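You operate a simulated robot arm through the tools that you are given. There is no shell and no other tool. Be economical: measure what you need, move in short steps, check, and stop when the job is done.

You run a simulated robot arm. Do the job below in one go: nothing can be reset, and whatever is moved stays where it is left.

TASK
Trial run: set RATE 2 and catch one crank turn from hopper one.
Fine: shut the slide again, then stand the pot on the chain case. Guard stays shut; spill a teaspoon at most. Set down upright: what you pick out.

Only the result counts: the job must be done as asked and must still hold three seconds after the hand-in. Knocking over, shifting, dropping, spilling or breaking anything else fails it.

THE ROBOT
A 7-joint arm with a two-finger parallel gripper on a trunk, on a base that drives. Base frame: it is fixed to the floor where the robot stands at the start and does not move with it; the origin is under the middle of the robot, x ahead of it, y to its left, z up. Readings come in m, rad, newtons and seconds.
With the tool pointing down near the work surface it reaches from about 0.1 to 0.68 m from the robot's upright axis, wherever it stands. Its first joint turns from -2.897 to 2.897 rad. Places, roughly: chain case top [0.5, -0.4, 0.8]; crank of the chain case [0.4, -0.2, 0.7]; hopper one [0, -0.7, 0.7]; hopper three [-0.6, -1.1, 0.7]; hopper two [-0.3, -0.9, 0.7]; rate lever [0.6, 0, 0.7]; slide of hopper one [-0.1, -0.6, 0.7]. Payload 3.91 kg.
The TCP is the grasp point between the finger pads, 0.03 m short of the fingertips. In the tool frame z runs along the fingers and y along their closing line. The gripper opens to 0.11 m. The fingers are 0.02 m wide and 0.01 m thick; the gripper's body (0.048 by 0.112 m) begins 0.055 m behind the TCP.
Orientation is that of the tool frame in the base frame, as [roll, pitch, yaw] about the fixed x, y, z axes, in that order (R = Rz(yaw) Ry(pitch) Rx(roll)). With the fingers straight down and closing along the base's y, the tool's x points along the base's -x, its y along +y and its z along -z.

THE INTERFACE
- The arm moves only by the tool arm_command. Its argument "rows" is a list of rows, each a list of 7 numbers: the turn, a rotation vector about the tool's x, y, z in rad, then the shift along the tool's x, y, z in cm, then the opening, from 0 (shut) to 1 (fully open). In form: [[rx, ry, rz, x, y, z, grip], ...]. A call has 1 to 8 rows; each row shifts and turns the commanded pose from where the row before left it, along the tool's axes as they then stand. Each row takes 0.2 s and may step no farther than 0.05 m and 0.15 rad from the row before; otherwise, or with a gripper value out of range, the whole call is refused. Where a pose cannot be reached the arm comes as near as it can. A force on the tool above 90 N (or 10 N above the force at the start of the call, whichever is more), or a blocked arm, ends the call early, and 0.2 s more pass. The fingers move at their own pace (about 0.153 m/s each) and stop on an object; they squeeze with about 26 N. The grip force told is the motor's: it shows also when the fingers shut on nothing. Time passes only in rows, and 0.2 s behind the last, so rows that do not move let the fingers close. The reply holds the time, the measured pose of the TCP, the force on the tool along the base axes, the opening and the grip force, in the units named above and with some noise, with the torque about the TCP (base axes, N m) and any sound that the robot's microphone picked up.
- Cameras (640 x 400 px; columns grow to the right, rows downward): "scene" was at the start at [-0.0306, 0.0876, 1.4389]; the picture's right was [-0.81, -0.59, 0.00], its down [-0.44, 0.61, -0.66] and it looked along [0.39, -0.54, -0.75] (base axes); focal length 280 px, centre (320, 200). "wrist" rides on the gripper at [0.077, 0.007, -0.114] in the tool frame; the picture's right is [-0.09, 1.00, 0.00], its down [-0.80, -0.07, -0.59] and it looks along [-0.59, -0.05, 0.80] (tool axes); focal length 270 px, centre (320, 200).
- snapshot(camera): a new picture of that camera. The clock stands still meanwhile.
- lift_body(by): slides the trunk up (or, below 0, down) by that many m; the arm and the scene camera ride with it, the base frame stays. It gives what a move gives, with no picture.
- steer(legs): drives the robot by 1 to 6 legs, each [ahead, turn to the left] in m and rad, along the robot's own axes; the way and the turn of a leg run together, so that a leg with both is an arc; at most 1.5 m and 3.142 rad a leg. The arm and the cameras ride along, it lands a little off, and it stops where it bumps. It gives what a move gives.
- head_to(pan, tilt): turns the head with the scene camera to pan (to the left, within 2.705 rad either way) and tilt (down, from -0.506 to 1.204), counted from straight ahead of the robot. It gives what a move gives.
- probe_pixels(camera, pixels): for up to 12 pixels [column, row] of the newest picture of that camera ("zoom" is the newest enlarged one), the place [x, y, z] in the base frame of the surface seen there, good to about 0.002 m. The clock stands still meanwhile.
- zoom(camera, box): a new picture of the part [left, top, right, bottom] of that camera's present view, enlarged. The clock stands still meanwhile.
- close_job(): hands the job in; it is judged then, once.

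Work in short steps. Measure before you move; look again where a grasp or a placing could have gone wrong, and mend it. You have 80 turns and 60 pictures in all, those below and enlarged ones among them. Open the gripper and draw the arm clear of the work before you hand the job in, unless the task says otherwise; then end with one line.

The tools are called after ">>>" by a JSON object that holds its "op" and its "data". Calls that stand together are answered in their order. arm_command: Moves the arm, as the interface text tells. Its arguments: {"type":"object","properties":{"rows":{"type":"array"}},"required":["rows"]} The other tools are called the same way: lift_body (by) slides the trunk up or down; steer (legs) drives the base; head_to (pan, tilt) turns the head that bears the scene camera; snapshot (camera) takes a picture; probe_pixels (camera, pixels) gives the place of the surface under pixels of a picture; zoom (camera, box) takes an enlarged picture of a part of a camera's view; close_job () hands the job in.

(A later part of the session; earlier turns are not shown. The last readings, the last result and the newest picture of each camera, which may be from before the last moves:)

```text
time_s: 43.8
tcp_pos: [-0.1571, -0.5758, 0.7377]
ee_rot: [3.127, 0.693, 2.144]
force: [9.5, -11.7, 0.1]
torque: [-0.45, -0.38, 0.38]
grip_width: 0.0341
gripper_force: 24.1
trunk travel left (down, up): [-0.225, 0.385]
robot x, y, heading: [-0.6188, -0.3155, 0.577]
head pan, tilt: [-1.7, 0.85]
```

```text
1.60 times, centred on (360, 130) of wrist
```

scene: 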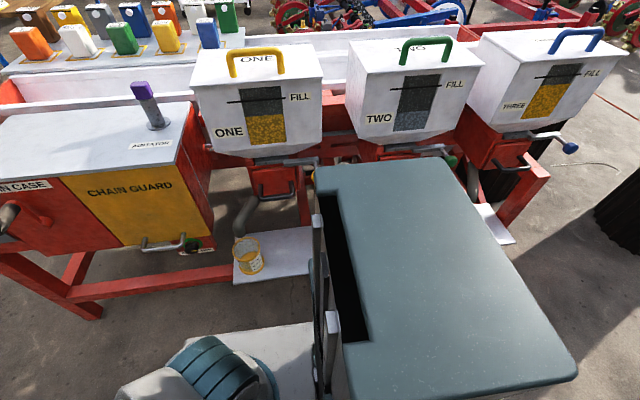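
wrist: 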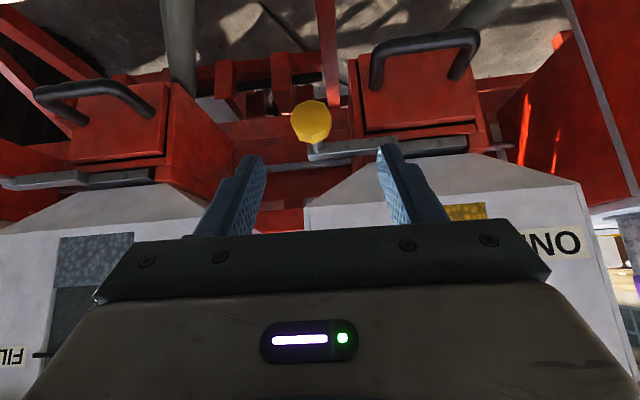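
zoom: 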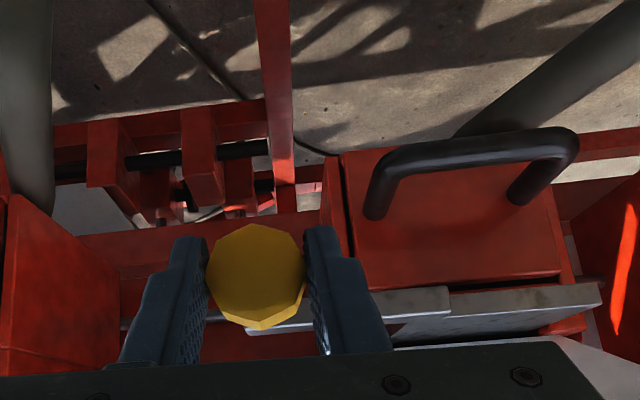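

About 5.5 cm out, the pull force rose and the knob started slipping in the fingers – likely the stop. I release, back off and look.

>>> {"op": "arm_command", "data": {"rows": [[0, 0, 0, 0, 0, 0, 0.6], [0, 0, 0, 0, 0, 0, 0.6], [0, 0, 0, 0, 0, -4, 0.6], [0, 0, 0, 0, 0, -4, 0.6], [0, 0, 0, 0, 0, -4, 0.6]]}}

>>> {"op": "zoom", "data": {"camera": "wrist", "box": [200, 0, 640, 220]}}

>>> {"op": "probe_pixels", "data": {"camera": "zoom", "pixels": [[170, 170], [360, 190], [290, 205], [400, 130]]}}

```text
time_s: 45.0
tcp_pos: [-0.1991, -0.5096, 0.8289]
ee_rot: [3.132, 0.693, 2.148]
force: [0.5, 2.0, 0.1]
torque: [-0.11, 0.03, -0.08]
grip_width: 0.0661
gripper_force: 0.0
trunk travel left (down, up): [-0.225, 0.385]
robot x, y, heading: [-0.613, -0.3149, 0.581]
head pan, tilt: [-1.7, 0.85]
```

```text
1.45 times, centred on (420, 110) of wrist
```

zoom: 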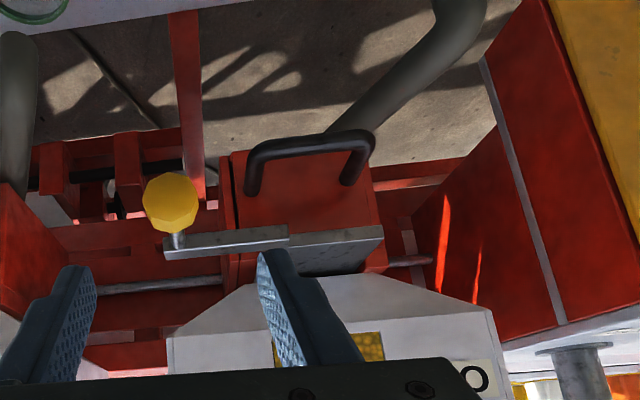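

```text
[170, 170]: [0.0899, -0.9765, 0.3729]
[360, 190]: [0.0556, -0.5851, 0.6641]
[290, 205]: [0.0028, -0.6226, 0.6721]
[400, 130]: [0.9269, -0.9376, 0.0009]
```

>>> {"op": "probe_pixels", "data": {"camera": "zoom", "pixels": [[170, 202], [340, 240], [240, 242], [300, 195], [355, 255], [300, 248]]}}

```text
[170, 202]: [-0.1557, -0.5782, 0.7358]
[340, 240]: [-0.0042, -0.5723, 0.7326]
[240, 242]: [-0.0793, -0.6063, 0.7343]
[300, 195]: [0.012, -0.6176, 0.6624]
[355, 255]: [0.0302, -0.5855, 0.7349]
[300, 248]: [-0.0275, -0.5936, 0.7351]
```

The knob moved 5.0 cm out. To be sure that's the stop, I regrip it properly and tug once more.

>>> {"op": "arm_command", "data": {"rows": [[0, 0, 0, -0.2, 0, 4.2, 0.6], [0, 0, 0, -0.2, 0, 4.2, 0.6], [0, 0, 0, -0.3, 0, 4.2, 0.6], [0, 0, 0, 0, 0, 0, 0.2], [0, 0, 0, 0, 0, 0, 0.2], [0, 0, 0, 0, 0, 0, 0.2]]}}

>>> {"op": "arm_command", "data": {"rows": [[0, 0, 0, 0.765, 0, -0.644, 0.2], [0, 0, 0, 0.383, 0, -0.322, 0.2]]}}

```text
time_s: 46.4
tcp_pos: [-0.1513, -0.5837, 0.7345]
ee_rot: [3.13, 0.694, 2.146]
force: [-0.2, 0.4, -0.2]
torque: [0.02, 0.02, -0.01]
grip_width: 0.022
gripper_force: 0.1
trunk travel left (down, up): [-0.225, 0.385]
robot x, y, heading: [-0.6169, -0.3138, 0.583]
head pan, tilt: [-1.7, 0.85]
```

```text
time_s: 47.0
tcp_pos: [-0.1613, -0.57, 0.7344]
ee_rot: [3.129, 0.693, 2.144]
force: [0.3, -0.4, 1.3]
torque: [-0.05, 0.03, -0.02]
grip_width: 0.0223
gripper_force: 0.0
trunk travel left (down, up): [-0.225, 0.385]
robot x, y, heading: [-0.6191, -0.3148, 0.58]
head pan, tilt: [-1.7, 0.85]
```

The fingers closed on nothing (0.022 m). Look where the knob is.

>>> {"op": "snapshot", "data": {"camera": "wrist"}}

>>> {"op": "probe_pixels", "data": {"camera": "wrist", "pixels": [[320, 175], [320, 150], [316, 200]]}}

```text
29 pictures are left
```

wrist: 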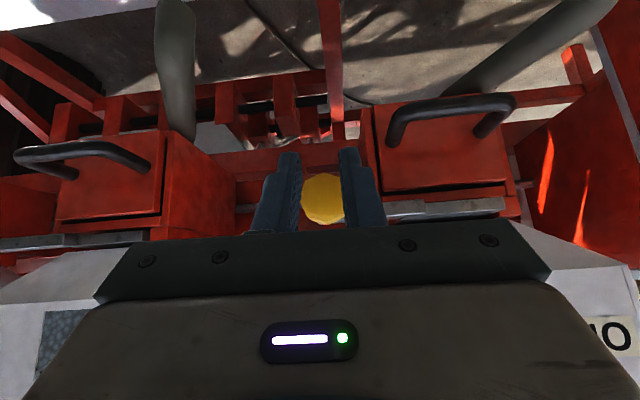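

```text
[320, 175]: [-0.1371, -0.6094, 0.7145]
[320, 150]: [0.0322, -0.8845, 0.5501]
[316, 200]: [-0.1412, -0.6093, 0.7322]
```

The knob was squeezed out of the too-shallow grasp and went partly back in (front now at n≈0.025). I open, go deeper around it, and grip again.

>>> {"op": "arm_command", "data": {"rows": [[0, 0, 0, 0, 0, 0, 0.6], [0, 0, 0, 0, 0, 0, 0.6], [0, 0, 0, -2.25, -0.1, 1.9, 0.6], [0, 0, 0, -2.35, -0.1, 2.0, 0.6], [0, 0, 0, 0, 0, 0, 0.2], [0, 0, 0, 0, 0, 0, 0.2], [0, 0, 0, 0, 0, 0, 0.2]]}}

>>> {"op": "arm_command", "data": {"rows": [[0, 0, 0, 0.765, 0, -0.644, 0.2], [0, 0, 0, 0.765, 0, -0.644, 0.2], [0, 0, 0, 0.765, 0, -0.644, 0.2]]}}

>>> {"op": "arm_command", "data": {"rows": [[0, 0, 0, 0.4, 0, -0.3, 0.2], [0, 0, 0, 0.4, 0, -0.3, 0.2]]}}

```text
time_s: 48.6
tcp_pos: [-0.1277, -0.6197, 0.7351]
ee_rot: [3.129, 0.694, 2.151]
force: [22.0, 15.3, -0.3]
torque: [0.52, -0.01, 0.71]
grip_width: 0.0336
gripper_force: 44.9
trunk travel left (down, up): [-0.225, 0.385]
robot x, y, heading: [-0.6156, -0.3158, 0.589]
head pan, tilt: [-1.7, 0.85]
```

```text
time_s: 49.4
tcp_pos: [-0.1443, -0.5954, 0.7357]
ee_rot: [3.129, 0.698, 2.15]
force: [24.4, 17.7, 9.1]
torque: [0.28, -0.04, 0.43]
grip_width: 0.0336
gripper_force: 44.5
trunk travel left (down, up): [-0.225, 0.385]
robot x, y, heading: [-0.6197, -0.3149, 0.584]
head pan, tilt: [-1.7, 0.85]
```

```text
time_s: 50.0
tcp_pos: [-0.1477, -0.5915, 0.7363]
ee_rot: [3.127, 0.704, 2.145]
force: [46.0, -14.0, 2.1]
torque: [0.02, -0.23, 0.04]
grip_width: 0.0336
gripper_force: 45.1
trunk travel left (down, up): [-0.225, 0.385]
robot x, y, heading: [-0.6167, -0.3196, 0.582]
head pan, tilt: [-1.7, 0.85]
```

Now a firm stop (≈37 N) at the same 5 cm: the slide is fully open. I relax, release, retreat, and confirm.

>>> {"op": "arm_command", "data": {"rows": [[0, 0, 0, -0.4, 0, 0.3, 0.2], [0, 0, 0, 0, 0, 0, 0.7], [0, 0, 0, 0, 0, 0, 0.7], [0, 0, 0, 0, 0, -4, 0.7], [0, 0, 0, 0, 0, -4, 0.7], [0, 0, 0, 0, 0, -4, 0.7]]}}

>>> {"op": "zoom", "data": {"camera": "wrist", "box": [200, 0, 640, 220]}}

>>> {"op": "probe_pixels", "data": {"camera": "zoom", "pixels": [[170, 202], [170, 190], [180, 210]]}}

```text
time_s: 51.4
tcp_pos: [-0.1903, -0.5293, 0.829]
ee_rot: [3.13, 0.693, 2.147]
force: [0.7, 0.0, -0.1]
torque: [0.0, 0.01, 0.0]
grip_width: 0.0768
gripper_force: 0.1
trunk travel left (down, up): [-0.225, 0.385]
robot x, y, heading: [-0.6165, -0.3145, 0.578]
head pan, tilt: [-1.7, 0.85]
```

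```text
1.45 times, centred on (420, 110) of wrist
```

zoom: 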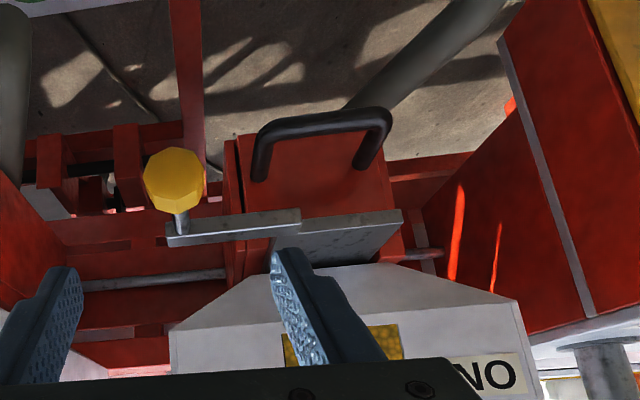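

```text
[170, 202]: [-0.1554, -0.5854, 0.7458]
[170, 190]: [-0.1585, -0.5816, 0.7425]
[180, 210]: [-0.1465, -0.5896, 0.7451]
```

The slide stands open. I draw the hand back 5 cm and drive 0.69 m ahead so the crank lies in the same comfortable zone.

>>> {"op": "arm_command", "data": {"rows": [[0, 0, 0, 2.8, 0, -3.2, 0.5], [0, 0, 0, 2.0, 0, -2.5, 0.5]]}}

>>> {"op": "steer", "data": {"legs": [[0.69, 0.01]]}}

>>> {"op": "snapshot", "data": {"camera": "wrist"}}

```text
time_s: 52.0
tcp_pos: [-0.2313, -0.4694, 0.8436]
ee_rot: [3.13, 0.692, 2.145]
force: [0.1, 0.2, -0.2]
torque: [0.0, 0.01, 0.01]
grip_width: 0.0556
gripper_force: 0.1
trunk travel left (down, up): [-0.225, 0.385]
robot x, y, heading: [-0.6178, -0.3095, 0.576]
head pan, tilt: [-1.7, 0.85]
```

```text
time_s: 55.8
tcp_pos: [0.3461, -0.0765, 0.8444]
ee_rot: [3.13, 0.694, 2.171]
force: [0.1, 0.3, 0.6]
torque: [0.01, 0.02, 0.05]
grip_width: 0.0551
gripper_force: 0.1
trunk travel left (down, up): [-0.225, 0.385]
robot x, y, heading: [-0.0429, 0.0719, 0.598]
head pan, tilt: [-1.7, 0.85]
```

```text
27 pictures are left
```

wrist: 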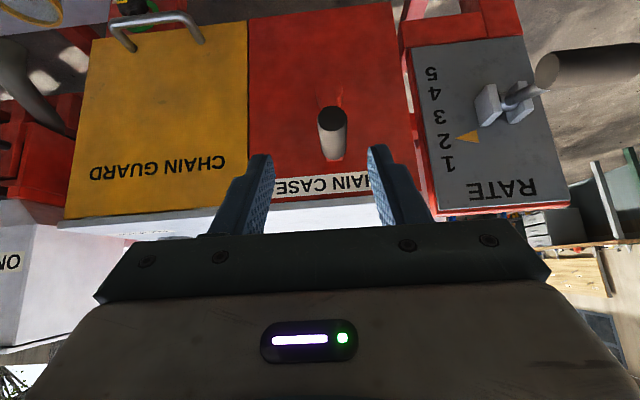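

Rate pointer still faces 2. I measure the crank handle (332,130) and hub in this view.

>>> {"op": "zoom", "data": {"camera": "wrist", "box": [260, 40, 420, 200]}}

>>> {"op": "probe_pixels", "data": {"camera": "wrist", "pixels": [[331, 115], [332, 135], [333, 150], [321, 125], [344, 125], [336, 158], [331, 108], [327, 113], [338, 113], [340, 160]]}}

```text
2.50 times, centred on (340, 120) of wrist
```

zoom: 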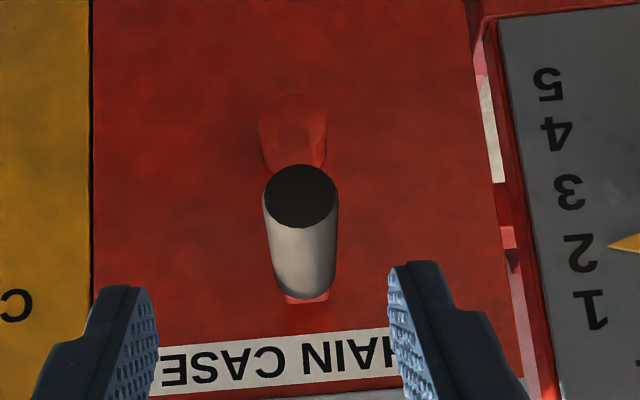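

```text
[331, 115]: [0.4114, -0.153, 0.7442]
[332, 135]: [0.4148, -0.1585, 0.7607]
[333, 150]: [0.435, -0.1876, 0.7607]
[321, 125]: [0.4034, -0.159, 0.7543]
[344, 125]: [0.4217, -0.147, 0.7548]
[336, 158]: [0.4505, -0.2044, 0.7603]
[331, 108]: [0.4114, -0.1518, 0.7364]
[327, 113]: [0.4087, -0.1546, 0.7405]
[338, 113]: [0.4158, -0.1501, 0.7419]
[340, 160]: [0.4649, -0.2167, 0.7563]
```

Handle centre: s≈0.259, z≈0.745, n from 0.034 to 0.098. I probe the hub for the axle height, and move in to straddle the handle (approach along tool axis).

>>> {"op": "probe_pixels", "data": {"camera": "zoom", "pixels": [[293, 95], [293, 110], [293, 130], [264, 135], [325, 125], [293, 150], [293, 90], [315, 165]]}}

>>> {"op": "arm_command", "data": {"rows": [[0, 0, 0, -3.03, 1.35, 0, 0.55], [0, 0, 0, 0, 0, 3.87, 0.55], [0, 0, 0, 0, 0, 3.87, 0.55], [0, 0, 0, 0, 0, 3.87, 0.55], [0, 0, 0, 0, 0, 3.87, 0.55]]}}

>>> {"op": "snapshot", "data": {"camera": "wrist"}}

```text
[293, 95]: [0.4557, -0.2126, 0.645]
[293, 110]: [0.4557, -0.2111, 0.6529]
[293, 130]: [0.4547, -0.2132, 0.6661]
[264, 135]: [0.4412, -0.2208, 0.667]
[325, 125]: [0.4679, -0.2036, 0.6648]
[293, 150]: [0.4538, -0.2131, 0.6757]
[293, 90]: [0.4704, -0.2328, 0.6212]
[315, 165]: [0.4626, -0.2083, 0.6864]
```

```text
time_s: 57.0
tcp_pos: [0.4249, -0.1707, 0.7425]
ee_rot: [3.129, 0.694, 2.171]
force: [-0.3, 0.4, -0.4]
torque: [-0.01, -0.01, 0.0]
grip_width: 0.0604
gripper_force: 0.0
trunk travel left (down, up): [-0.225, 0.385]
robot x, y, heading: [-0.0401, 0.0703, 0.6]
head pan, tilt: [-1.7, 0.85]
```

```text
25 pictures are left
```

wrist: 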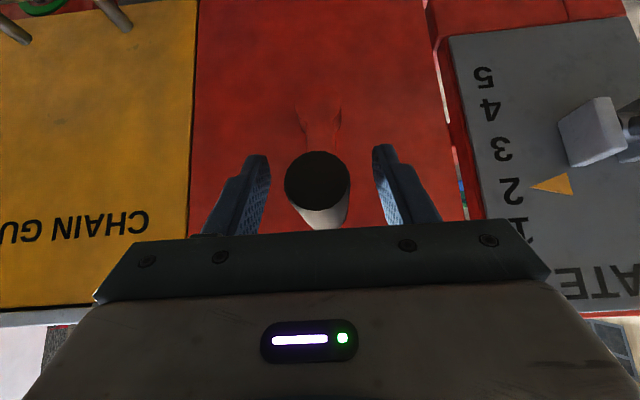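

Handle centred between the fingers; axle at s≈0.260, z≈0.66, so radius ≈0.085. I grip and start clockwise (toward the hoppers at the top) with two 15° steps to test for blockage.

>>> {"op": "arm_command", "data": {"rows": [[0, 0, 0, 0, 0, 0, 0.2], [0, 0, 0, 0, 0, 0, 0.2], [0, 0, 0, 0, 0, 0, 0.2], [0, 0, 0, 0.19, -2.2, 0.22, 0.2], [0, 0, 0, 0.54, -2.05, 0.65, 0.2]]}}

```text
time_s: 58.2
tcp_pos: [0.3891, -0.1959, 0.7301]
ee_rot: [3.132, 0.693, 2.167]
force: [9.6, -2.5, 4.5]
torque: [0.37, -0.47, 0.91]
grip_width: 0.0298
gripper_force: 44.6
trunk travel left (down, up): [-0.225, 0.385]
robot x, y, heading: [-0.0449, 0.0674, 0.603]
head pan, tilt: [-1.7, 0.85]
```

It turns easily (≈10 N). Continue to 120° (rows 3–8).

>>> {"op": "arm_command", "data": {"rows": [[0, 0, 0, 0.86, -1.76, 1.04, 0.2], [0, 0, 0, 1.13, -1.35, 1.35, 0.2], [0, 0, 0, 1.31, -0.85, 1.58, 0.2], [0, 0, 0, 1.41, -0.29, 1.69, 0.2]]}}

>>> {"op": "head_to", "data": {"pan": -2.0, "tilt": 0.85}}

>>> {"op": "snapshot", "data": {"camera": "scene"}}

```text
time_s: 59.2
tcp_pos: [0.3536, -0.2184, 0.6577]
ee_rot: [3.129, 0.694, 2.165]
force: [-5.0, -4.1, 10.4]
torque: [0.07, -0.94, 1.09]
grip_width: 0.0297
gripper_force: 44.6
trunk travel left (down, up): [-0.225, 0.385]
robot x, y, heading: [-0.0441, 0.0687, 0.598]
head pan, tilt: [-1.7, 0.85]
```

```text
time_s: 60.0
tcp_pos: [0.3552, -0.218, 0.6557]
ee_rot: [3.13, 0.693, 2.167]
force: [-16.1, -16.0, 2.2]
torque: [-0.09, -0.55, 1.32]
grip_width: 0.0296
gripper_force: 44.8
trunk travel left (down, up): [-0.225, 0.385]
robot x, y, heading: [-0.0432, 0.0709, 0.6]
head pan, tilt: [-2.0, 0.85]
```

```text
24 pictures are left
```

scene: 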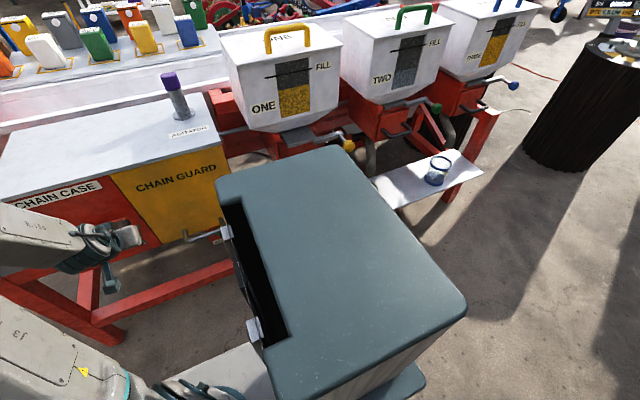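

The pot is hidden behind the trunk from here, but the crank is following accurately (90°). I continue 90°→210°.

>>> {"op": "arm_command", "data": {"rows": [[0, 0, 0, 1.41, 0.29, 1.69, 0.2], [0, 0, 0, 1.31, 0.85, 1.58, 0.2], [0, 0, 0, 1.13, 1.35, 1.35, 0.2], [0, 0, 0, 0.86, 1.76, 1.04, 0.2], [0, 0, 0, 0.54, 2.05, 0.65, 0.2], [0, 0, 0, 0.19, 2.2, 0.22, 0.2], [0, 0, 0, -0.19, 2.2, -0.22, 0.2], [0, 0, 0, -0.54, 2.05, -0.65, 0.2]]}}

```text
time_s: 61.8
tcp_pos: [0.4635, -0.1422, 0.5851]
ee_rot: [3.124, 0.697, 2.171]
force: [-5.1, -8.8, 3.0]
torque: [-0.86, -1.11, 1.04]
grip_width: 0.0295
gripper_force: 45.2
trunk travel left (down, up): [-0.225, 0.385]
robot x, y, heading: [-0.0443, 0.0686, 0.599]
head pan, tilt: [-2.0, 0.85]
```

At 210°, on track. Continue to 330°.

>>> {"op": "arm_command", "data": {"rows": [[0, 0, 0, -0.86, 1.76, -1.04, 0.2], [0, 0, 0, -1.13, 1.35, -1.35, 0.2], [0, 0, 0, -1.31, 0.85, -1.58, 0.2], [0, 0, 0, -1.41, 0.29, -1.69, 0.2], [0, 0, 0, -1.41, -0.29, -1.69, 0.2], [0, 0, 0, -1.31, -0.85, -1.58, 0.2], [0, 0, 0, -1.13, -1.35, -1.35, 0.2], [0, 0, 0, -0.86, -1.76, -1.04, 0.2]]}}

```text
time_s: 63.6
tcp_pos: [0.463, -0.1424, 0.7313]
ee_rot: [3.132, 0.69, 2.175]
force: [-10.0, 0.0, -26.1]
torque: [0.48, -0.19, 0.87]
grip_width: 0.0297
gripper_force: 44.5
trunk travel left (down, up): [-0.225, 0.385]
robot x, y, heading: [-0.0438, 0.0713, 0.607]
head pan, tilt: [-2.0, 0.85]
```

At 330°. The last 30° to the top.

>>> {"op": "arm_command", "data": {"rows": [[0, 0, 0, -0.5, -2.05, -0.6, 0.2], [0, 0, 0, -0.1, -2.2, -0.15, 0.2], [0, 0, 0, 0, 0, 0, 0.2]]}}

>>> {"op": "zoom", "data": {"camera": "wrist", "box": [180, 60, 460, 240]}}

```text
time_s: 64.4
tcp_pos: [0.4272, -0.1679, 0.7483]
ee_rot: [3.122, 0.709, 2.165]
force: [5.3, 20.9, 46.2]
torque: [-0.19, -1.25, 0.86]
grip_width: 0.0292
gripper_force: 45.9
trunk travel left (down, up): [-0.225, 0.385]
robot x, y, heading: [-0.0406, 0.068, 0.607]
head pan, tilt: [-2.0, 0.85]
```

```text
2.22 times, centred on (320, 150) of wrist
```

zoom: 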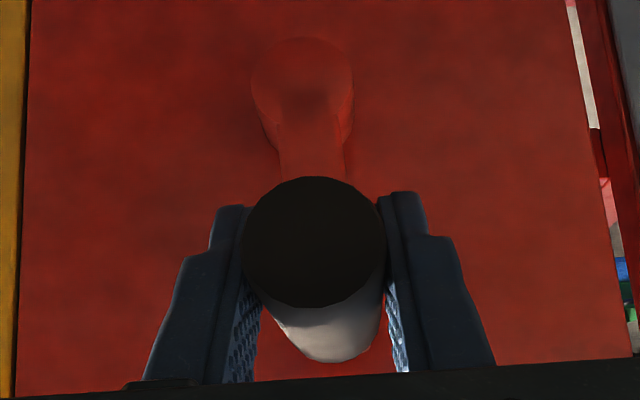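

The crank is back on top, about 3 mm short of the start position (s 0.2622 vs 0.2588). A small nudge, then release.

>>> {"op": "arm_command", "data": {"rows": [[0, 0, 0, -0.3, -0.38, -0.35, 0.2], [0, 0, 0, 0, 0, 0, 0.2]]}}

>>> {"op": "arm_command", "data": {"rows": [[0, 0, 0, 0, 0, 0, 0.55], [0, 0, 0, 0, 0, 0, 0.55], [0, 0, 0, 0, 0, -4, 0.55], [0, 0, 0, 0, 0, -4, 0.55], [0, 0, 0, 0, 0, -4, 0.55], [0, 0, 0, 2, 0, -4, 0.55]]}}

>>> {"op": "snapshot", "data": {"camera": "wrist"}}

```text
time_s: 65.0
tcp_pos: [0.4251, -0.1711, 0.7474]
ee_rot: [3.129, 0.695, 2.168]
force: [15.4, -1.6, 11.5]
torque: [-0.5, -1.43, 0.86]
grip_width: 0.0299
gripper_force: 45.3
trunk travel left (down, up): [-0.225, 0.385]
robot x, y, heading: [-0.0435, 0.0683, 0.6]
head pan, tilt: [-2.0, 0.85]
```

```text
time_s: 66.4
tcp_pos: [0.3595, -0.0735, 0.8577]
ee_rot: [3.126, 0.693, 2.17]
force: [0.5, 0.0, -0.2]
torque: [0.04, -0.01, 0.0]
grip_width: 0.0603
gripper_force: 0.0
trunk travel left (down, up): [-0.225, 0.385]
robot x, y, heading: [-0.0486, 0.0682, 0.599]
head pan, tilt: [-2.0, 0.85]
```

```text
22 pictures are left
```

wrist: 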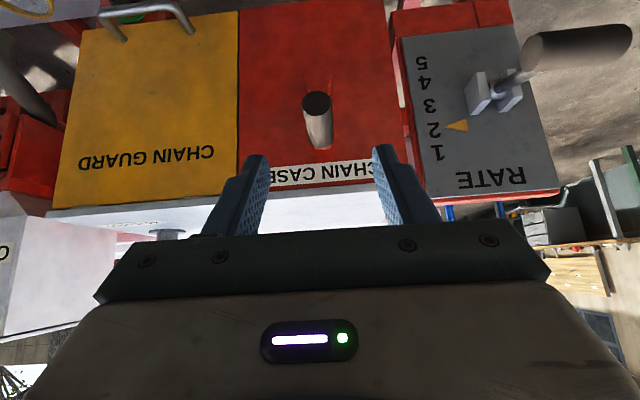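

Crank upright again, guard shut, pointer on 2. I drive back to the slide and check the pot from there.

>>> {"op": "steer", "data": {"legs": [[-0.69, -0.012]]}}

>>> {"op": "head_to", "data": {"pan": -0.9, "tilt": 0.95}}

>>> {"op": "snapshot", "data": {"camera": "scene"}}

>>> {"op": "snapshot", "data": {"camera": "wrist"}}

```text
time_s: 70.2
tcp_pos: [-0.218, -0.4688, 0.8582]
ee_rot: [3.128, 0.694, 2.145]
force: [0.5, 0.2, -1.1]
torque: [-0.01, 0.02, -0.02]
grip_width: 0.0604
gripper_force: 0.0
trunk travel left (down, up): [-0.225, 0.385]
robot x, y, heading: [-0.6171, -0.3174, 0.58]
head pan, tilt: [-2.0, 0.85]
```

```text
time_s: 71.6
tcp_pos: [-0.2182, -0.4673, 0.858]
ee_rot: [3.129, 0.694, 2.145]
force: [0.4, -0.4, 0.0]
torque: [-0.04, 0.0, -0.01]
grip_width: 0.0603
gripper_force: 0.1
trunk travel left (down, up): [-0.225, 0.385]
robot x, y, heading: [-0.6196, -0.3157, 0.576]
head pan, tilt: [-0.901, 0.949]
```

```text
21 pictures are left
```

scene: 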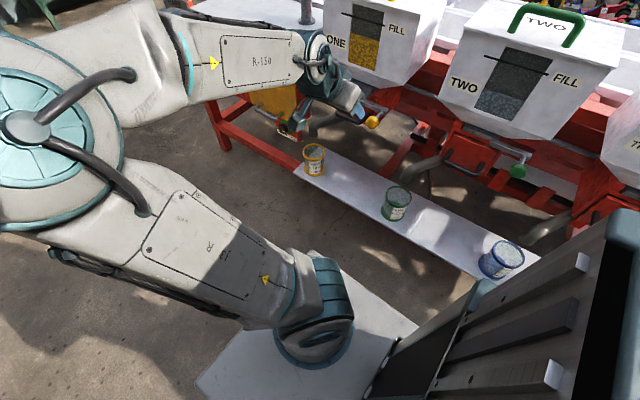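

```text
20 pictures are left
```

wrist: 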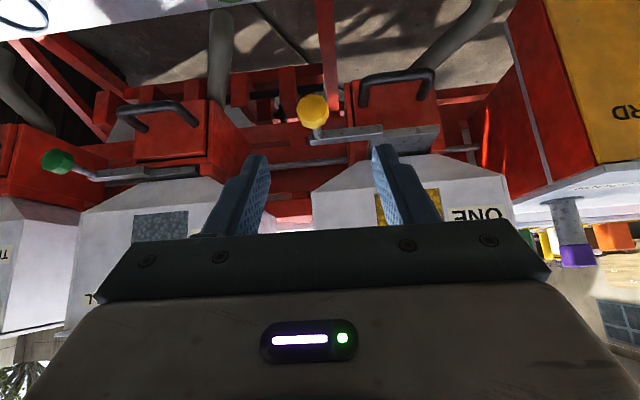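

Check pot contents at (314,158), and measure the knob in the wrist picture.

>>> {"op": "zoom", "data": {"camera": "scene", "box": [274, 120, 354, 190]}}

>>> {"op": "probe_pixels", "data": {"camera": "wrist", "pixels": [[312, 108], [301, 108], [324, 108], [312, 98], [312, 118]]}}

```text
5.71 times, centred on (314, 155) of scene
```

zoom: 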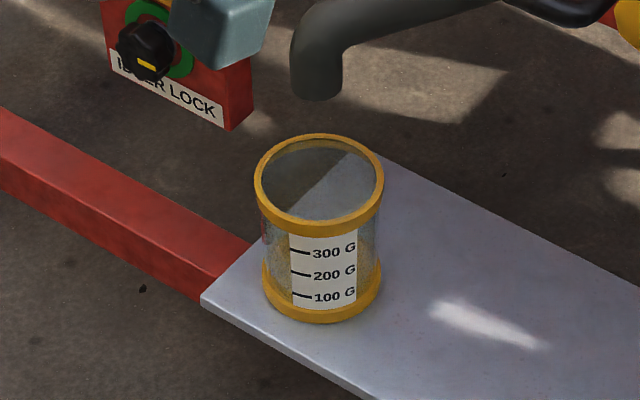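

```text
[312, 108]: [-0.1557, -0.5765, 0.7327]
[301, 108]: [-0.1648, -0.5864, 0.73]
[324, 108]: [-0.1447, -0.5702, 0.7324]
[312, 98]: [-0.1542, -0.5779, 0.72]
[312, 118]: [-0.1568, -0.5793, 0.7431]
```

The pot holds the seed (about 250–300 g mark) with no spill visible. Knob front at (-0.156,-0.577,0.732). I grip the knob deep and push the slide in.

>>> {"op": "arm_command", "data": {"rows": [[0, 0, 0, -2.87, -0.9, 0, 0.6], [0, 0, 0, 0, 0, 4.62, 0.6], [0, 0, 0, 0, 0, 4.62, 0.6], [0, 0, 0, 0, 0, 4.62, 0.6], [0, 0, 0, 0, 0, 4.62, 0.6], [0, 0, 0, 0, 0, 0, 0.2], [0, 0, 0, 0, 0, 0, 0.2], [0, 0, 0, 0, 0, 0, 0.2]]}}

```text
time_s: 73.4
tcp_pos: [-0.1487, -0.5916, 0.733]
ee_rot: [3.13, 0.694, 2.148]
force: [13.8, -4.4, -4.9]
torque: [-0.86, -0.67, 0.54]
grip_width: 0.0337
gripper_force: 44.4
trunk travel left (down, up): [-0.225, 0.385]
robot x, y, heading: [-0.6203, -0.3132, 0.581]
head pan, tilt: [-0.901, 0.949]
```

Knob gripped (0.0337 m). Push in 5.3 cm.

>>> {"op": "arm_command", "data": {"rows": [[0, 0, 0, -0.765, 0, 0.644, 0.2], [0, 0, 0, -0.765, 0, 0.644, 0.2], [0, 0, 0, -0.765, 0, 0.644, 0.2], [0, 0, 0, -0.765, 0, 0.644, 0.2], [0, 0, 0, -0.765, 0, 0.644, 0.2], [0, 0, 0, -0.23, 0, 0.2, 0.2]]}}

```text
time_s: 74.8
tcp_pos: [-0.1178, -0.6331, 0.7335]
ee_rot: [3.13, 0.692, 2.148]
force: [2.5, 12.3, 2.9]
torque: [-0.63, -0.74, 0.35]
grip_width: 0.0341
gripper_force: 45.7
trunk travel left (down, up): [-0.225, 0.385]
robot x, y, heading: [-0.6166, -0.3168, 0.581]
head pan, tilt: [-0.901, 0.949]
```

Moved 5.2 cm; push a touch more to feel the stop.

>>> {"op": "arm_command", "data": {"rows": [[0, 0, 0, -0.38, 0, 0.32, 0.2], [0, 0, 0, -0.38, 0, 0.32, 0.2]]}}

>>> {"op": "arm_command", "data": {"rows": [[0, 0, 0, 0.3, 0, -0.25, 0.2], [0, 0, 0, 0, 0, 0, 0.7], [0, 0, 0, 0, 0, 0, 0.7], [0, 0, 0, 0, 0, -4, 0.7], [0, 0, 0, 0, 0, -4, 0.7], [0, 0, 0, 0, 0, -4, 0.7], [0, 0, 0, 2, 0, -4, 0.7]]}}

>>> {"op": "snapshot", "data": {"camera": "wrist"}}

>>> {"op": "probe_pixels", "data": {"camera": "wrist", "pixels": [[312, 108], [312, 118], [318, 120]]}}

```text
time_s: 75.4
tcp_pos: [-0.111, -0.6424, 0.7329]
ee_rot: [3.129, 0.695, 2.145]
force: [1.7, 21.4, 4.2]
torque: [0.65, 0.24, 0.02]
grip_width: 0.0335
gripper_force: 45.1
trunk travel left (down, up): [-0.225, 0.385]
robot x, y, heading: [-0.6144, -0.3116, 0.58]
head pan, tilt: [-0.901, 0.949]
```

```text
time_s: 77.0
tcp_pos: [-0.1846, -0.5359, 0.8458]
ee_rot: [3.134, 0.694, 2.15]
force: [1.4, 1.1, -0.9]
torque: [-0.11, 0.05, -0.07]
grip_width: 0.0772
gripper_force: 0.1
trunk travel left (down, up): [-0.225, 0.385]
robot x, y, heading: [-0.6153, -0.3146, 0.58]
head pan, tilt: [-0.901, 0.949]
```

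```text
18 pictures are left
```

wrist: 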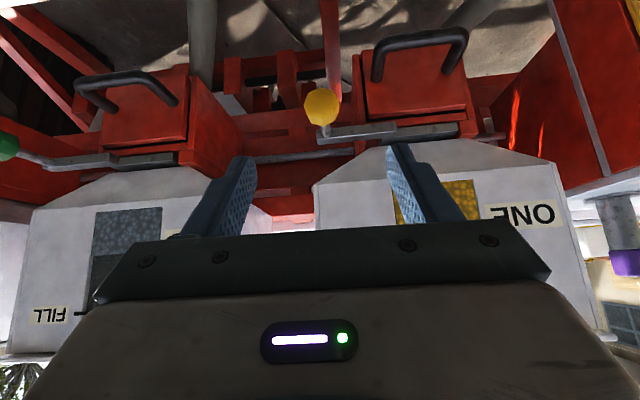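

```text
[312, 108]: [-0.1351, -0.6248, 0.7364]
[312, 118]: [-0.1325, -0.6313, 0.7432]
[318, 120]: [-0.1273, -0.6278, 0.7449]
```

>>> {"op": "probe_pixels", "data": {"camera": "wrist", "pixels": [[320, 107], [322, 103], [360, 134], [430, 131]]}}

>>> {"op": "zoom", "data": {"camera": "wrist", "box": [280, 60, 500, 200]}}

```text
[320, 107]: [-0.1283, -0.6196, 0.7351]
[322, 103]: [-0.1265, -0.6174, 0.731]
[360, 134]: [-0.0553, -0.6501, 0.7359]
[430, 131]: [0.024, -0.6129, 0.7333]
```

```text
2.86 times, centred on (390, 130) of wrist
```

zoom: 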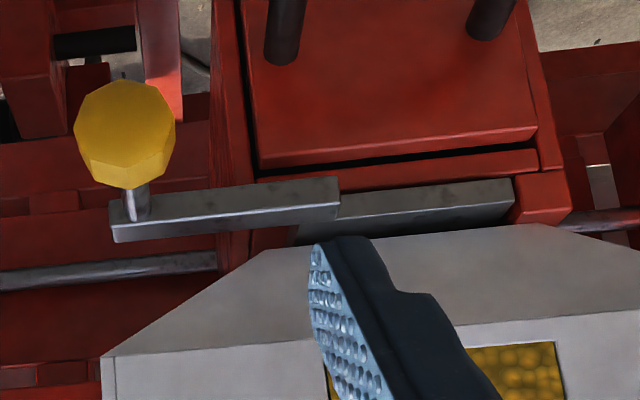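

Knob front back at its original place (n≈0.0096): slide shut. Now the pot: I retract the hand and drive ahead 0.25 m with a sideways shift away from the drill, for room to work with a level gripper.

>>> {"op": "arm_command", "data": {"rows": [[0, 0, 0, 3.8, 0, -3.2, 1.0], [0, 0, 0, 3.4, 0, -2.9, 1.0]]}}

>>> {"op": "steer", "data": {"legs": [[0.13, 0.6], [0.13, -0.59]]}}

>>> {"op": "arm_command", "data": {"rows": [[0, -0.143, 0, 0, 0, 0, 1.0], [0, -0.143, 0, 0, 0, 0, 1.0], [0, -0.143, 0, 0, 0, 0, 1.0], [0, -0.143, 0, 0, 0, 0, 1.0], [0, -0.143, 0, 0, 0, 0, 1.0]]}}

```text
time_s: 77.6
tcp_pos: [-0.2346, -0.4609, 0.8449]
ee_rot: [3.127, 0.696, 2.144]
force: [0.1, -0.3, -0.1]
torque: [0.03, 0.0, -0.02]
grip_width: 0.1101
gripper_force: 0.1
trunk travel left (down, up): [-0.225, 0.385]
robot x, y, heading: [-0.6215, -0.3136, 0.573]
head pan, tilt: [-0.901, 0.949]
```

```text
time_s: 81.2
tcp_pos: [-0.0735, -0.2543, 0.845]
ee_rot: [3.129, 0.693, 2.172]
force: [0.2, -0.1, -0.1]
torque: [-0.03, 0.02, -0.01]
grip_width: 0.1102
gripper_force: 0.0
trunk travel left (down, up): [-0.225, 0.385]
robot x, y, heading: [-0.4571, -0.1171, 0.599]
head pan, tilt: [-0.901, 0.949]
```

```text
time_s: 82.5
tcp_pos: [-0.0365, -0.2551, 0.8634]
ee_rot: [3.082, 1.407, 2.12]
force: [-0.4, 0.1, 0.0]
torque: [0.01, 0.01, 0.02]
grip_width: 0.1099
gripper_force: 0.2
out of reach, approached as far as the arm can: row 3, 4, 5
trunk travel left (down, up): [-0.225, 0.385]
robot x, y, heading: [-0.4573, -0.1141, 0.605]
head pan, tilt: [-0.901, 0.949]
```

Robot at n=0.61, tool nearly level, aimed at the drill. Lower the trunk 0.22 m, then the arm 0.18 m more in front of the pot.

>>> {"op": "lift_body", "data": {"by": -0.22}}

>>> {"op": "arm_command", "data": {"rows": [[0, 0, 0, 4.4, 0, 0.72, 1.0], [0, 0, 0, 4.4, 0, 0.72, 1.0], [0, 0, 0, 4.4, 0, 0.72, 1.0], [0, 0, 0, 4.4, 0, 0.72, 1.0]]}}

>>> {"op": "snapshot", "data": {"camera": "wrist"}}

```text
time_s: 84.8
tcp_pos: [-0.0361, -0.2536, 0.6433]
ee_rot: [3.084, 1.407, 2.12]
force: [0.1, 0.4, -0.1]
torque: [0.01, -0.01, -0.05]
grip_width: 0.1101
gripper_force: 0.1
trunk travel left (down, up): [-0.005, 0.605]
robot x, y, heading: [-0.4586, -0.1179, 0.602]
head pan, tilt: [-0.901, 0.949]
```

```text
time_s: 85.8
tcp_pos: [-0.0126, -0.2532, 0.4713]
ee_rot: [3.08, 1.41, 2.117]
force: [-0.3, -0.1, 0.6]
torque: [0.02, 0.01, 0.0]
grip_width: 0.1097
gripper_force: 0.1
out of reach, approached as far as the arm can: row 1, 2
trunk travel left (down, up): [-0.005, 0.605]
robot x, y, heading: [-0.4589, -0.1188, 0.601]
head pan, tilt: [-0.901, 0.949]
```

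```text
16 pictures are left
```

wrist: 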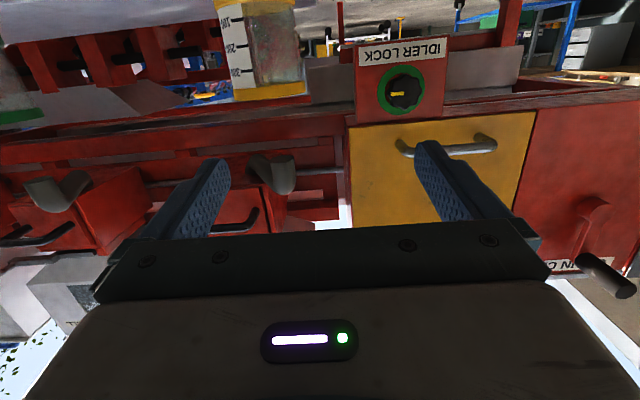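

Pot visible at (262,50). I align laterally and in height, then approach 13.5 cm.

>>> {"op": "arm_command", "data": {"rows": [[0, 0, 0, 2.9, -2.97, 0.42, 1.0], [0, 0, 0, 2.9, -2.97, 0.42, 1.0], [0, 0, 0, -0.73, -0.09, 4.5, 1.0], [0, 0, 0, -0.73, -0.09, 4.5, 1.0], [0, 0, 0, -0.73, -0.09, 4.0, 1.0]]}}

>>> {"op": "snapshot", "data": {"camera": "wrist"}}

```text
time_s: 87.0
tcp_pos: [0.0277, -0.399, 0.4049]
ee_rot: [3.088, 1.408, 2.123]
force: [0.4, 0.2, -0.2]
torque: [0.02, 0.01, 0.0]
grip_width: 0.1099
gripper_force: 0.0
out of reach, approached as far as the arm can: row 1, 2
trunk travel left (down, up): [-0.005, 0.605]
robot x, y, heading: [-0.4589, -0.1182, 0.609]
head pan, tilt: [-0.901, 0.949]
```

```text
15 pictures are left
```

wrist: 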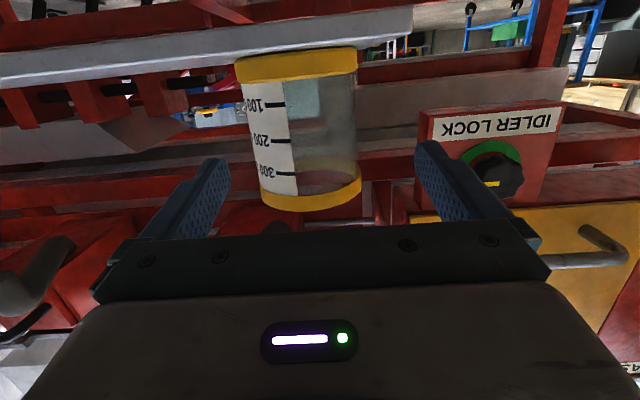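

Pot is nearly centred (x≈305 vs 320). Check clearance of the right finger to the idler-lock box and re-measure the pot.

>>> {"op": "probe_pixels", "data": {"camera": "wrist", "pixels": [[428, 150], [440, 185], [505, 180], [560, 262], [305, 202], [305, 55], [240, 68], [355, 68], [266, 195], [357, 190]]}}

```text
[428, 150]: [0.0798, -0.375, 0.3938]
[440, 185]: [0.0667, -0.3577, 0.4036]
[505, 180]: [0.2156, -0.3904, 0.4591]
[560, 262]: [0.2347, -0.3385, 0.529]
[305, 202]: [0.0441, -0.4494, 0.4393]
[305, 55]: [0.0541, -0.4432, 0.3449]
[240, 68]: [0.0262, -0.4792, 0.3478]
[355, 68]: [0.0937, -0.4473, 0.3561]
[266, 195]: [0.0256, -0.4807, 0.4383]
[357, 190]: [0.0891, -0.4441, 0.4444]
```

Clear: lock knob is at s≈-0.04, finger outer edge ≈-0.145. I centre and advance so the fingers straddle the pot, then close.

>>> {"op": "arm_command", "data": {"rows": [[0, 0, 0, -0.4, -1.27, 1.0, 1.0], [0, 0, 0, -0.78, 0, 3.6, 1.0], [0, 0, 0, -0.78, 0, 3.6, 1.0], [0, 0, 0, 0, 0, 0, 1.0]]}}

>>> {"op": "snapshot", "data": {"camera": "wrist"}}

```text
time_s: 88.0
tcp_pos: [0.0681, -0.4753, 0.4122]
ee_rot: [3.086, 1.407, 2.12]
force: [-0.4, -0.2, 0.3]
torque: [0.0, 0.02, 0.01]
grip_width: 0.1101
gripper_force: 0.0
trunk travel left (down, up): [-0.005, 0.605]
robot x, y, heading: [-0.459, -0.1168, 0.606]
head pan, tilt: [-0.901, 0.949]
```

```text
14 pictures are left
```

wrist: 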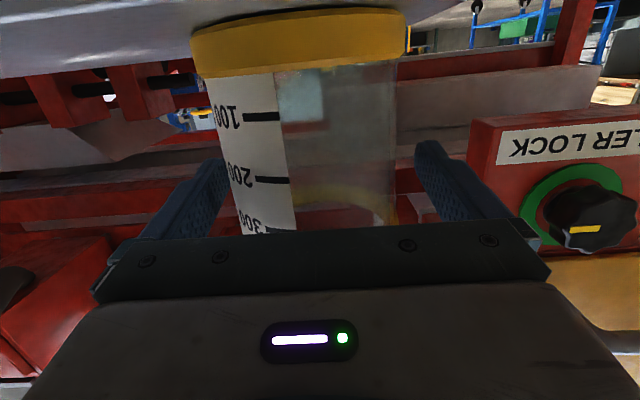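

Well straddled. Small lateral trim, then close on the pot.

>>> {"op": "arm_command", "data": {"rows": [[0, 0, 0, 0, -0.25, 0, 1.0], [0, 0, 0, 0, 0, 0, 0.7], [0, 0, 0, 0, 0, 0, 0.7], [0, 0, 0, 0, 0, 0, 0.7]]}}

```text
time_s: 89.0
tcp_pos: [0.0639, -0.4759, 0.4115]
ee_rot: [3.083, 1.408, 2.122]
force: [0.5, -0.7, 0.7]
torque: [-0.08, -0.01, -0.02]
grip_width: 0.0838
gripper_force: 25.6
trunk travel left (down, up): [-0.005, 0.605]
robot x, y, heading: [-0.4581, -0.1165, 0.605]
head pan, tilt: [-0.901, 0.949]
```

Held (0.0838 m, 25.6 N). Lift 2 cm under the spout, then withdraw slowly straight out.

>>> {"op": "arm_command", "data": {"rows": [[0, 0, 0, -0.8, 0, -0.13, 0.7], [0, 0, 0, -1.0, 0, -0.16, 0.7], [0, 0, 0, 0.24, 0, -1.5, 0.7], [0, 0, 0, 0.32, 0, -2.0, 0.7], [0, 0, 0, 0.4, 0, -2.5, 0.7], [0, 0, 0, 0.4, 0, -2.5, 0.7], [0, 0, 0, 0.4, 0, -2.5, 0.7], [0, 0, 0, 0.24, 0, -1.5, 0.7]]}}

>>> {"op": "snapshot", "data": {"camera": "wrist"}}

```text
time_s: 90.8
tcp_pos: [-0.0068, -0.373, 0.4274]
ee_rot: [3.083, 1.408, 2.119]
force: [-0.5, 0.2, -1.3]
torque: [0.01, 0.0, -0.01]
grip_width: 0.0836
gripper_force: 25.8
trunk travel left (down, up): [-0.005, 0.605]
robot x, y, heading: [-0.4569, -0.117, 0.606]
head pan, tilt: [-0.901, 0.949]
```

```text
13 pictures are left
```

wrist: 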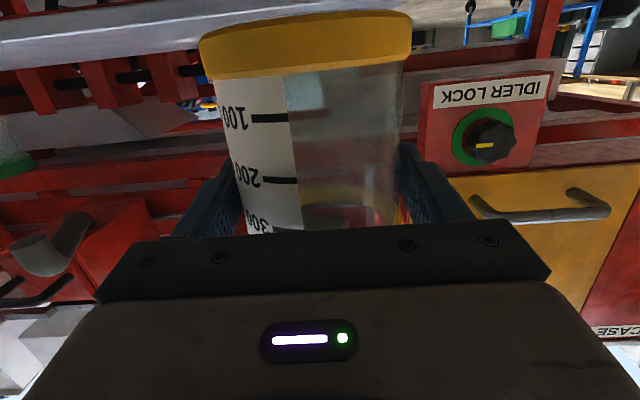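

Pot firmly held upright, 0.147 m off the face. I raise the trunk 0.5 m straight up.

>>> {"op": "lift_body", "data": {"by": 0.5}}

>>> {"op": "head_to", "data": {"pan": -1.0, "tilt": 0.8}}

>>> {"op": "snapshot", "data": {"camera": "scene"}}

```text
refused: 0.5 is not a number from -0.4 to 0.4
```

```text
time_s: 91.5
tcp_pos: [-0.0073, -0.3728, 0.4274]
ee_rot: [3.085, 1.405, 2.121]
force: [-0.4, -0.1, -0.8]
torque: [0.07, 0.02, 0.03]
grip_width: 0.084
gripper_force: 25.8
trunk travel left (down, up): [-0.005, 0.605]
robot x, y, heading: [-0.4623, -0.1198, 0.606]
head pan, tilt: [-1.0, 0.799]
```

```text
12 pictures are left
```

scene: 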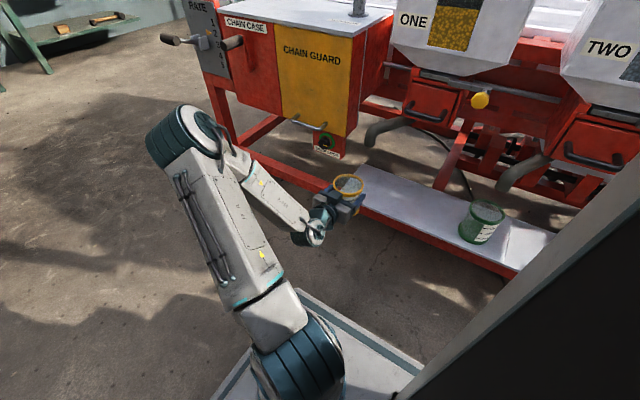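

Limit is 0.4 per call; I lift in two steps.

>>> {"op": "lift_body", "data": {"by": 0.4}}

>>> {"op": "lift_body", "data": {"by": 0.1}}

>>> {"op": "zoom", "data": {"camera": "scene", "box": [160, 80, 480, 280]}}

```text
time_s: 95.3
tcp_pos: [-0.0066, -0.3746, 0.8278]
ee_rot: [3.083, 1.406, 2.121]
force: [-0.4, -0.5, -1.2]
torque: [0.02, 0.01, 0.01]
grip_width: 0.0842
gripper_force: 26.0
trunk travel left (down, up): [-0.405, 0.205]
robot x, y, heading: [-0.4622, -0.1185, 0.606]
head pan, tilt: [-1.0, 0.799]
```

```text
time_s: 96.6
tcp_pos: [-0.0063, -0.3728, 0.9272]
ee_rot: [3.083, 1.406, 2.12]
force: [0.8, -0.5, -1.6]
torque: [0.0, 0.05, 0.01]
grip_width: 0.084
gripper_force: 25.5
trunk travel left (down, up): [-0.505, 0.105]
robot x, y, heading: [-0.46, -0.1192, 0.605]
head pan, tilt: [-1.0, 0.799]
```

```text
2.00 times, centred on (320, 180) of scene
```

zoom: 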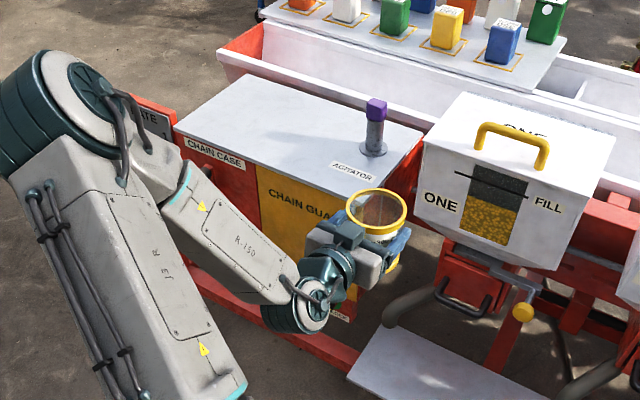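

Pot is up and upright, above case-top height. I measure the case top's corners and agitator position.

>>> {"op": "probe_pixels", "data": {"camera": "zoom", "pixels": [[180, 128], [340, 188], [262, 78], [415, 128], [373, 152], [335, 165], [260, 140], [372, 175]]}}

```text
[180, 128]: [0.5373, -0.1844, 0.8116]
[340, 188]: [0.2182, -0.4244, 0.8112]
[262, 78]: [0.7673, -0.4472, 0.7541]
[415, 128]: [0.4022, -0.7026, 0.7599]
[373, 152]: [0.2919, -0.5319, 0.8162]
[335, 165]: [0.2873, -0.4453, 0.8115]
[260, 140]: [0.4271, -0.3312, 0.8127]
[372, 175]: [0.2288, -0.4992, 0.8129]
```

Case top z≈0.812, front edge n≈0.005, s from about -0.05 to 0.345, agitator at s≈-0.05. Target pot centre: s≈0.20, n≈-0.07. Drive 0.41 m ahead.

>>> {"op": "steer", "data": {"legs": [[0.41, -0.015]]}}

>>> {"op": "snapshot", "data": {"camera": "wrist"}}

```text
time_s: 99.2
tcp_pos: [0.3267, -0.1498, 0.9292]
ee_rot: [3.086, 1.407, 2.106]
force: [-0.6, 0.6, -1.1]
torque: [0.02, 0.01, -0.01]
grip_width: 0.0841
gripper_force: 26.0
trunk travel left (down, up): [-0.505, 0.105]
robot x, y, heading: [-0.1229, 0.1152, 0.591]
head pan, tilt: [-1.0, 0.799]
```

```text
10 pictures are left
```

wrist: 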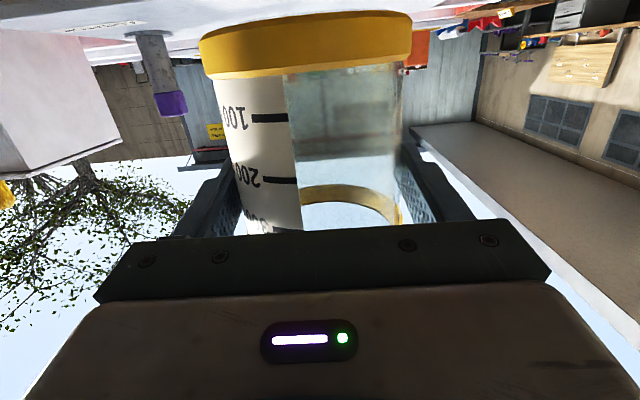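

TCP at s=0.189, n=0.148. Move 21 cm straight in over the case top at constant height.

>>> {"op": "arm_command", "data": {"rows": [[0, 0, 0, -0.33, 0.1, 2.0, 0.7], [0, 0, 0, -0.49, 0.15, 3.0, 0.7], [0, 0, 0, -0.56, 0.15, 3.4, 0.7], [0, 0, 0, -0.56, 0.15, 3.4, 0.7], [0, 0, 0, -0.56, 0.15, 3.4, 0.7], [0, 0, 0, -0.49, 0.15, 3.0, 0.7], [0, 0, 0, -0.46, 0.1, 2.8, 0.7]]}}

```text
time_s: 100.8
tcp_pos: [0.4535, -0.3195, 0.9259]
ee_rot: [3.089, 1.406, 2.111]
force: [-0.6, 0.0, -1.3]
torque: [-0.01, 0.02, -0.03]
grip_width: 0.0838
gripper_force: 26.3
trunk travel left (down, up): [-0.505, 0.105]
robot x, y, heading: [-0.1234, 0.1142, 0.589]
head pan, tilt: [-1.0, 0.799]
```

At s=0.20, n=-0.064, z=0.926. Lower 3.9 cm, then creep to contact (expected TCP z≈0.8835).

>>> {"op": "arm_command", "data": {"rows": [[0, 0, 0, 1.28, 0, 0.21, 0.7], [0, 0, 0, 1.28, 0, 0.21, 0.7], [0, 0, 0, 1.18, 0, 0.2, 0.7], [0, 0, 0, 0, 0, 0, 0.7]]}}

>>> {"op": "arm_command", "data": {"rows": [[0, 0, 0, 0.2, 0, 0.03, 0.7], [0, 0, 0, 0.2, 0, 0.03, 0.7], [0, 0, 0, 0, 0, 0, 0.7]]}}

>>> {"op": "zoom", "data": {"camera": "scene", "box": [160, 80, 480, 280]}}

```text
time_s: 101.8
tcp_pos: [0.4551, -0.3205, 0.8888]
ee_rot: [3.084, 1.405, 2.105]
force: [0.4, 1.0, -0.2]
torque: [0.02, 0.01, 0.02]
grip_width: 0.0836
gripper_force: 26.0
trunk travel left (down, up): [-0.505, 0.105]
robot x, y, heading: [-0.1199, 0.1123, 0.59]
head pan, tilt: [-1.0, 0.799]
```

```text
time_s: 102.6
tcp_pos: [0.4548, -0.3195, 0.8842]
ee_rot: [3.084, 1.406, 2.104]
force: [0.6, 0.1, -0.2]
torque: [0.0, -0.01, -0.02]
grip_width: 0.0839
gripper_force: 25.6
trunk travel left (down, up): [-0.505, 0.105]
robot x, y, heading: [-0.1215, 0.1068, 0.588]
head pan, tilt: [-1.0, 0.799]
```

```text
2.00 times, centred on (320, 180) of scene
```

zoom: 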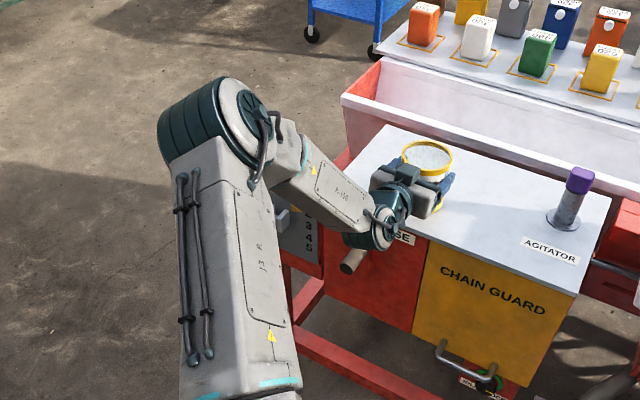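

Near contact. Before letting go I check the pot's contents from above at (374,157).

>>> {"op": "zoom", "data": {"camera": "scene", "box": [344, 135, 404, 185]}}

```text
8.00 times, centred on (374, 160) of scene
```

zoom: 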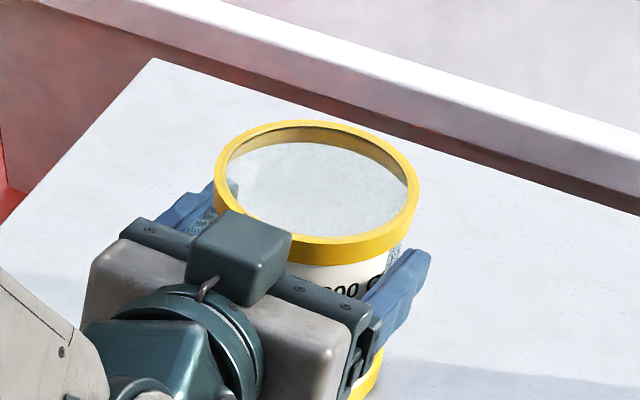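

The interior isn't conclusive; the wrist camera can look through the wall. Enlarge the pot's side there.

>>> {"op": "zoom", "data": {"camera": "wrist", "box": [180, 0, 440, 240]}}

```text
1.67 times, centred on (310, 120) of wrist
```

zoom: 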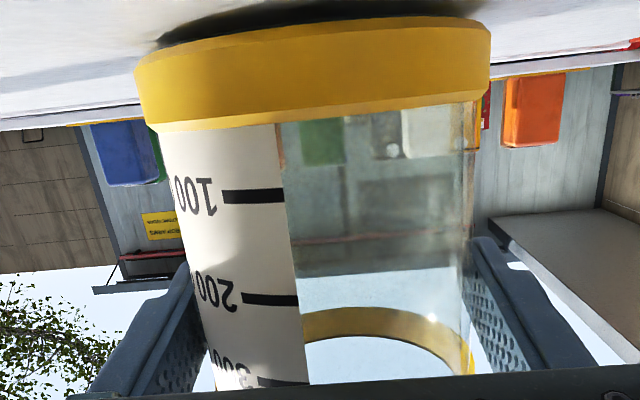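

Nothing stands above the base ring, so I need a look straight down into it. First finish the set-down: creep lower until contact shows in the force.

>>> {"op": "arm_command", "data": {"rows": [[0, 0, 0, 0.15, 0, 0.02, 0.7], [0, 0, 0, 0, 0, 0, 0.7]]}}

>>> {"op": "arm_command", "data": {"rows": [[0, 0, 0, 0.15, 0, 0.02, 0.7], [0, 0, 0, 0, 0, 0, 0.7]]}}

```text
time_s: 103.2
tcp_pos: [0.4538, -0.3195, 0.8837]
ee_rot: [3.085, 1.407, 2.107]
force: [0.1, -0.1, -0.5]
torque: [-0.01, 0.04, 0.02]
grip_width: 0.0839
gripper_force: 26.1
trunk travel left (down, up): [-0.505, 0.105]
robot x, y, heading: [-0.1228, 0.1145, 0.585]
head pan, tilt: [-1.0, 0.799]
```

```text
time_s: 103.8
tcp_pos: [0.4544, -0.3182, 0.883]
ee_rot: [3.084, 1.406, 2.105]
force: [0.0, 0.9, -0.4]
torque: [-0.03, 0.02, 0.01]
grip_width: 0.0838
gripper_force: 26.2
trunk travel left (down, up): [-0.505, 0.105]
robot x, y, heading: [-0.1191, 0.1081, 0.586]
head pan, tilt: [-1.0, 0.799]
```

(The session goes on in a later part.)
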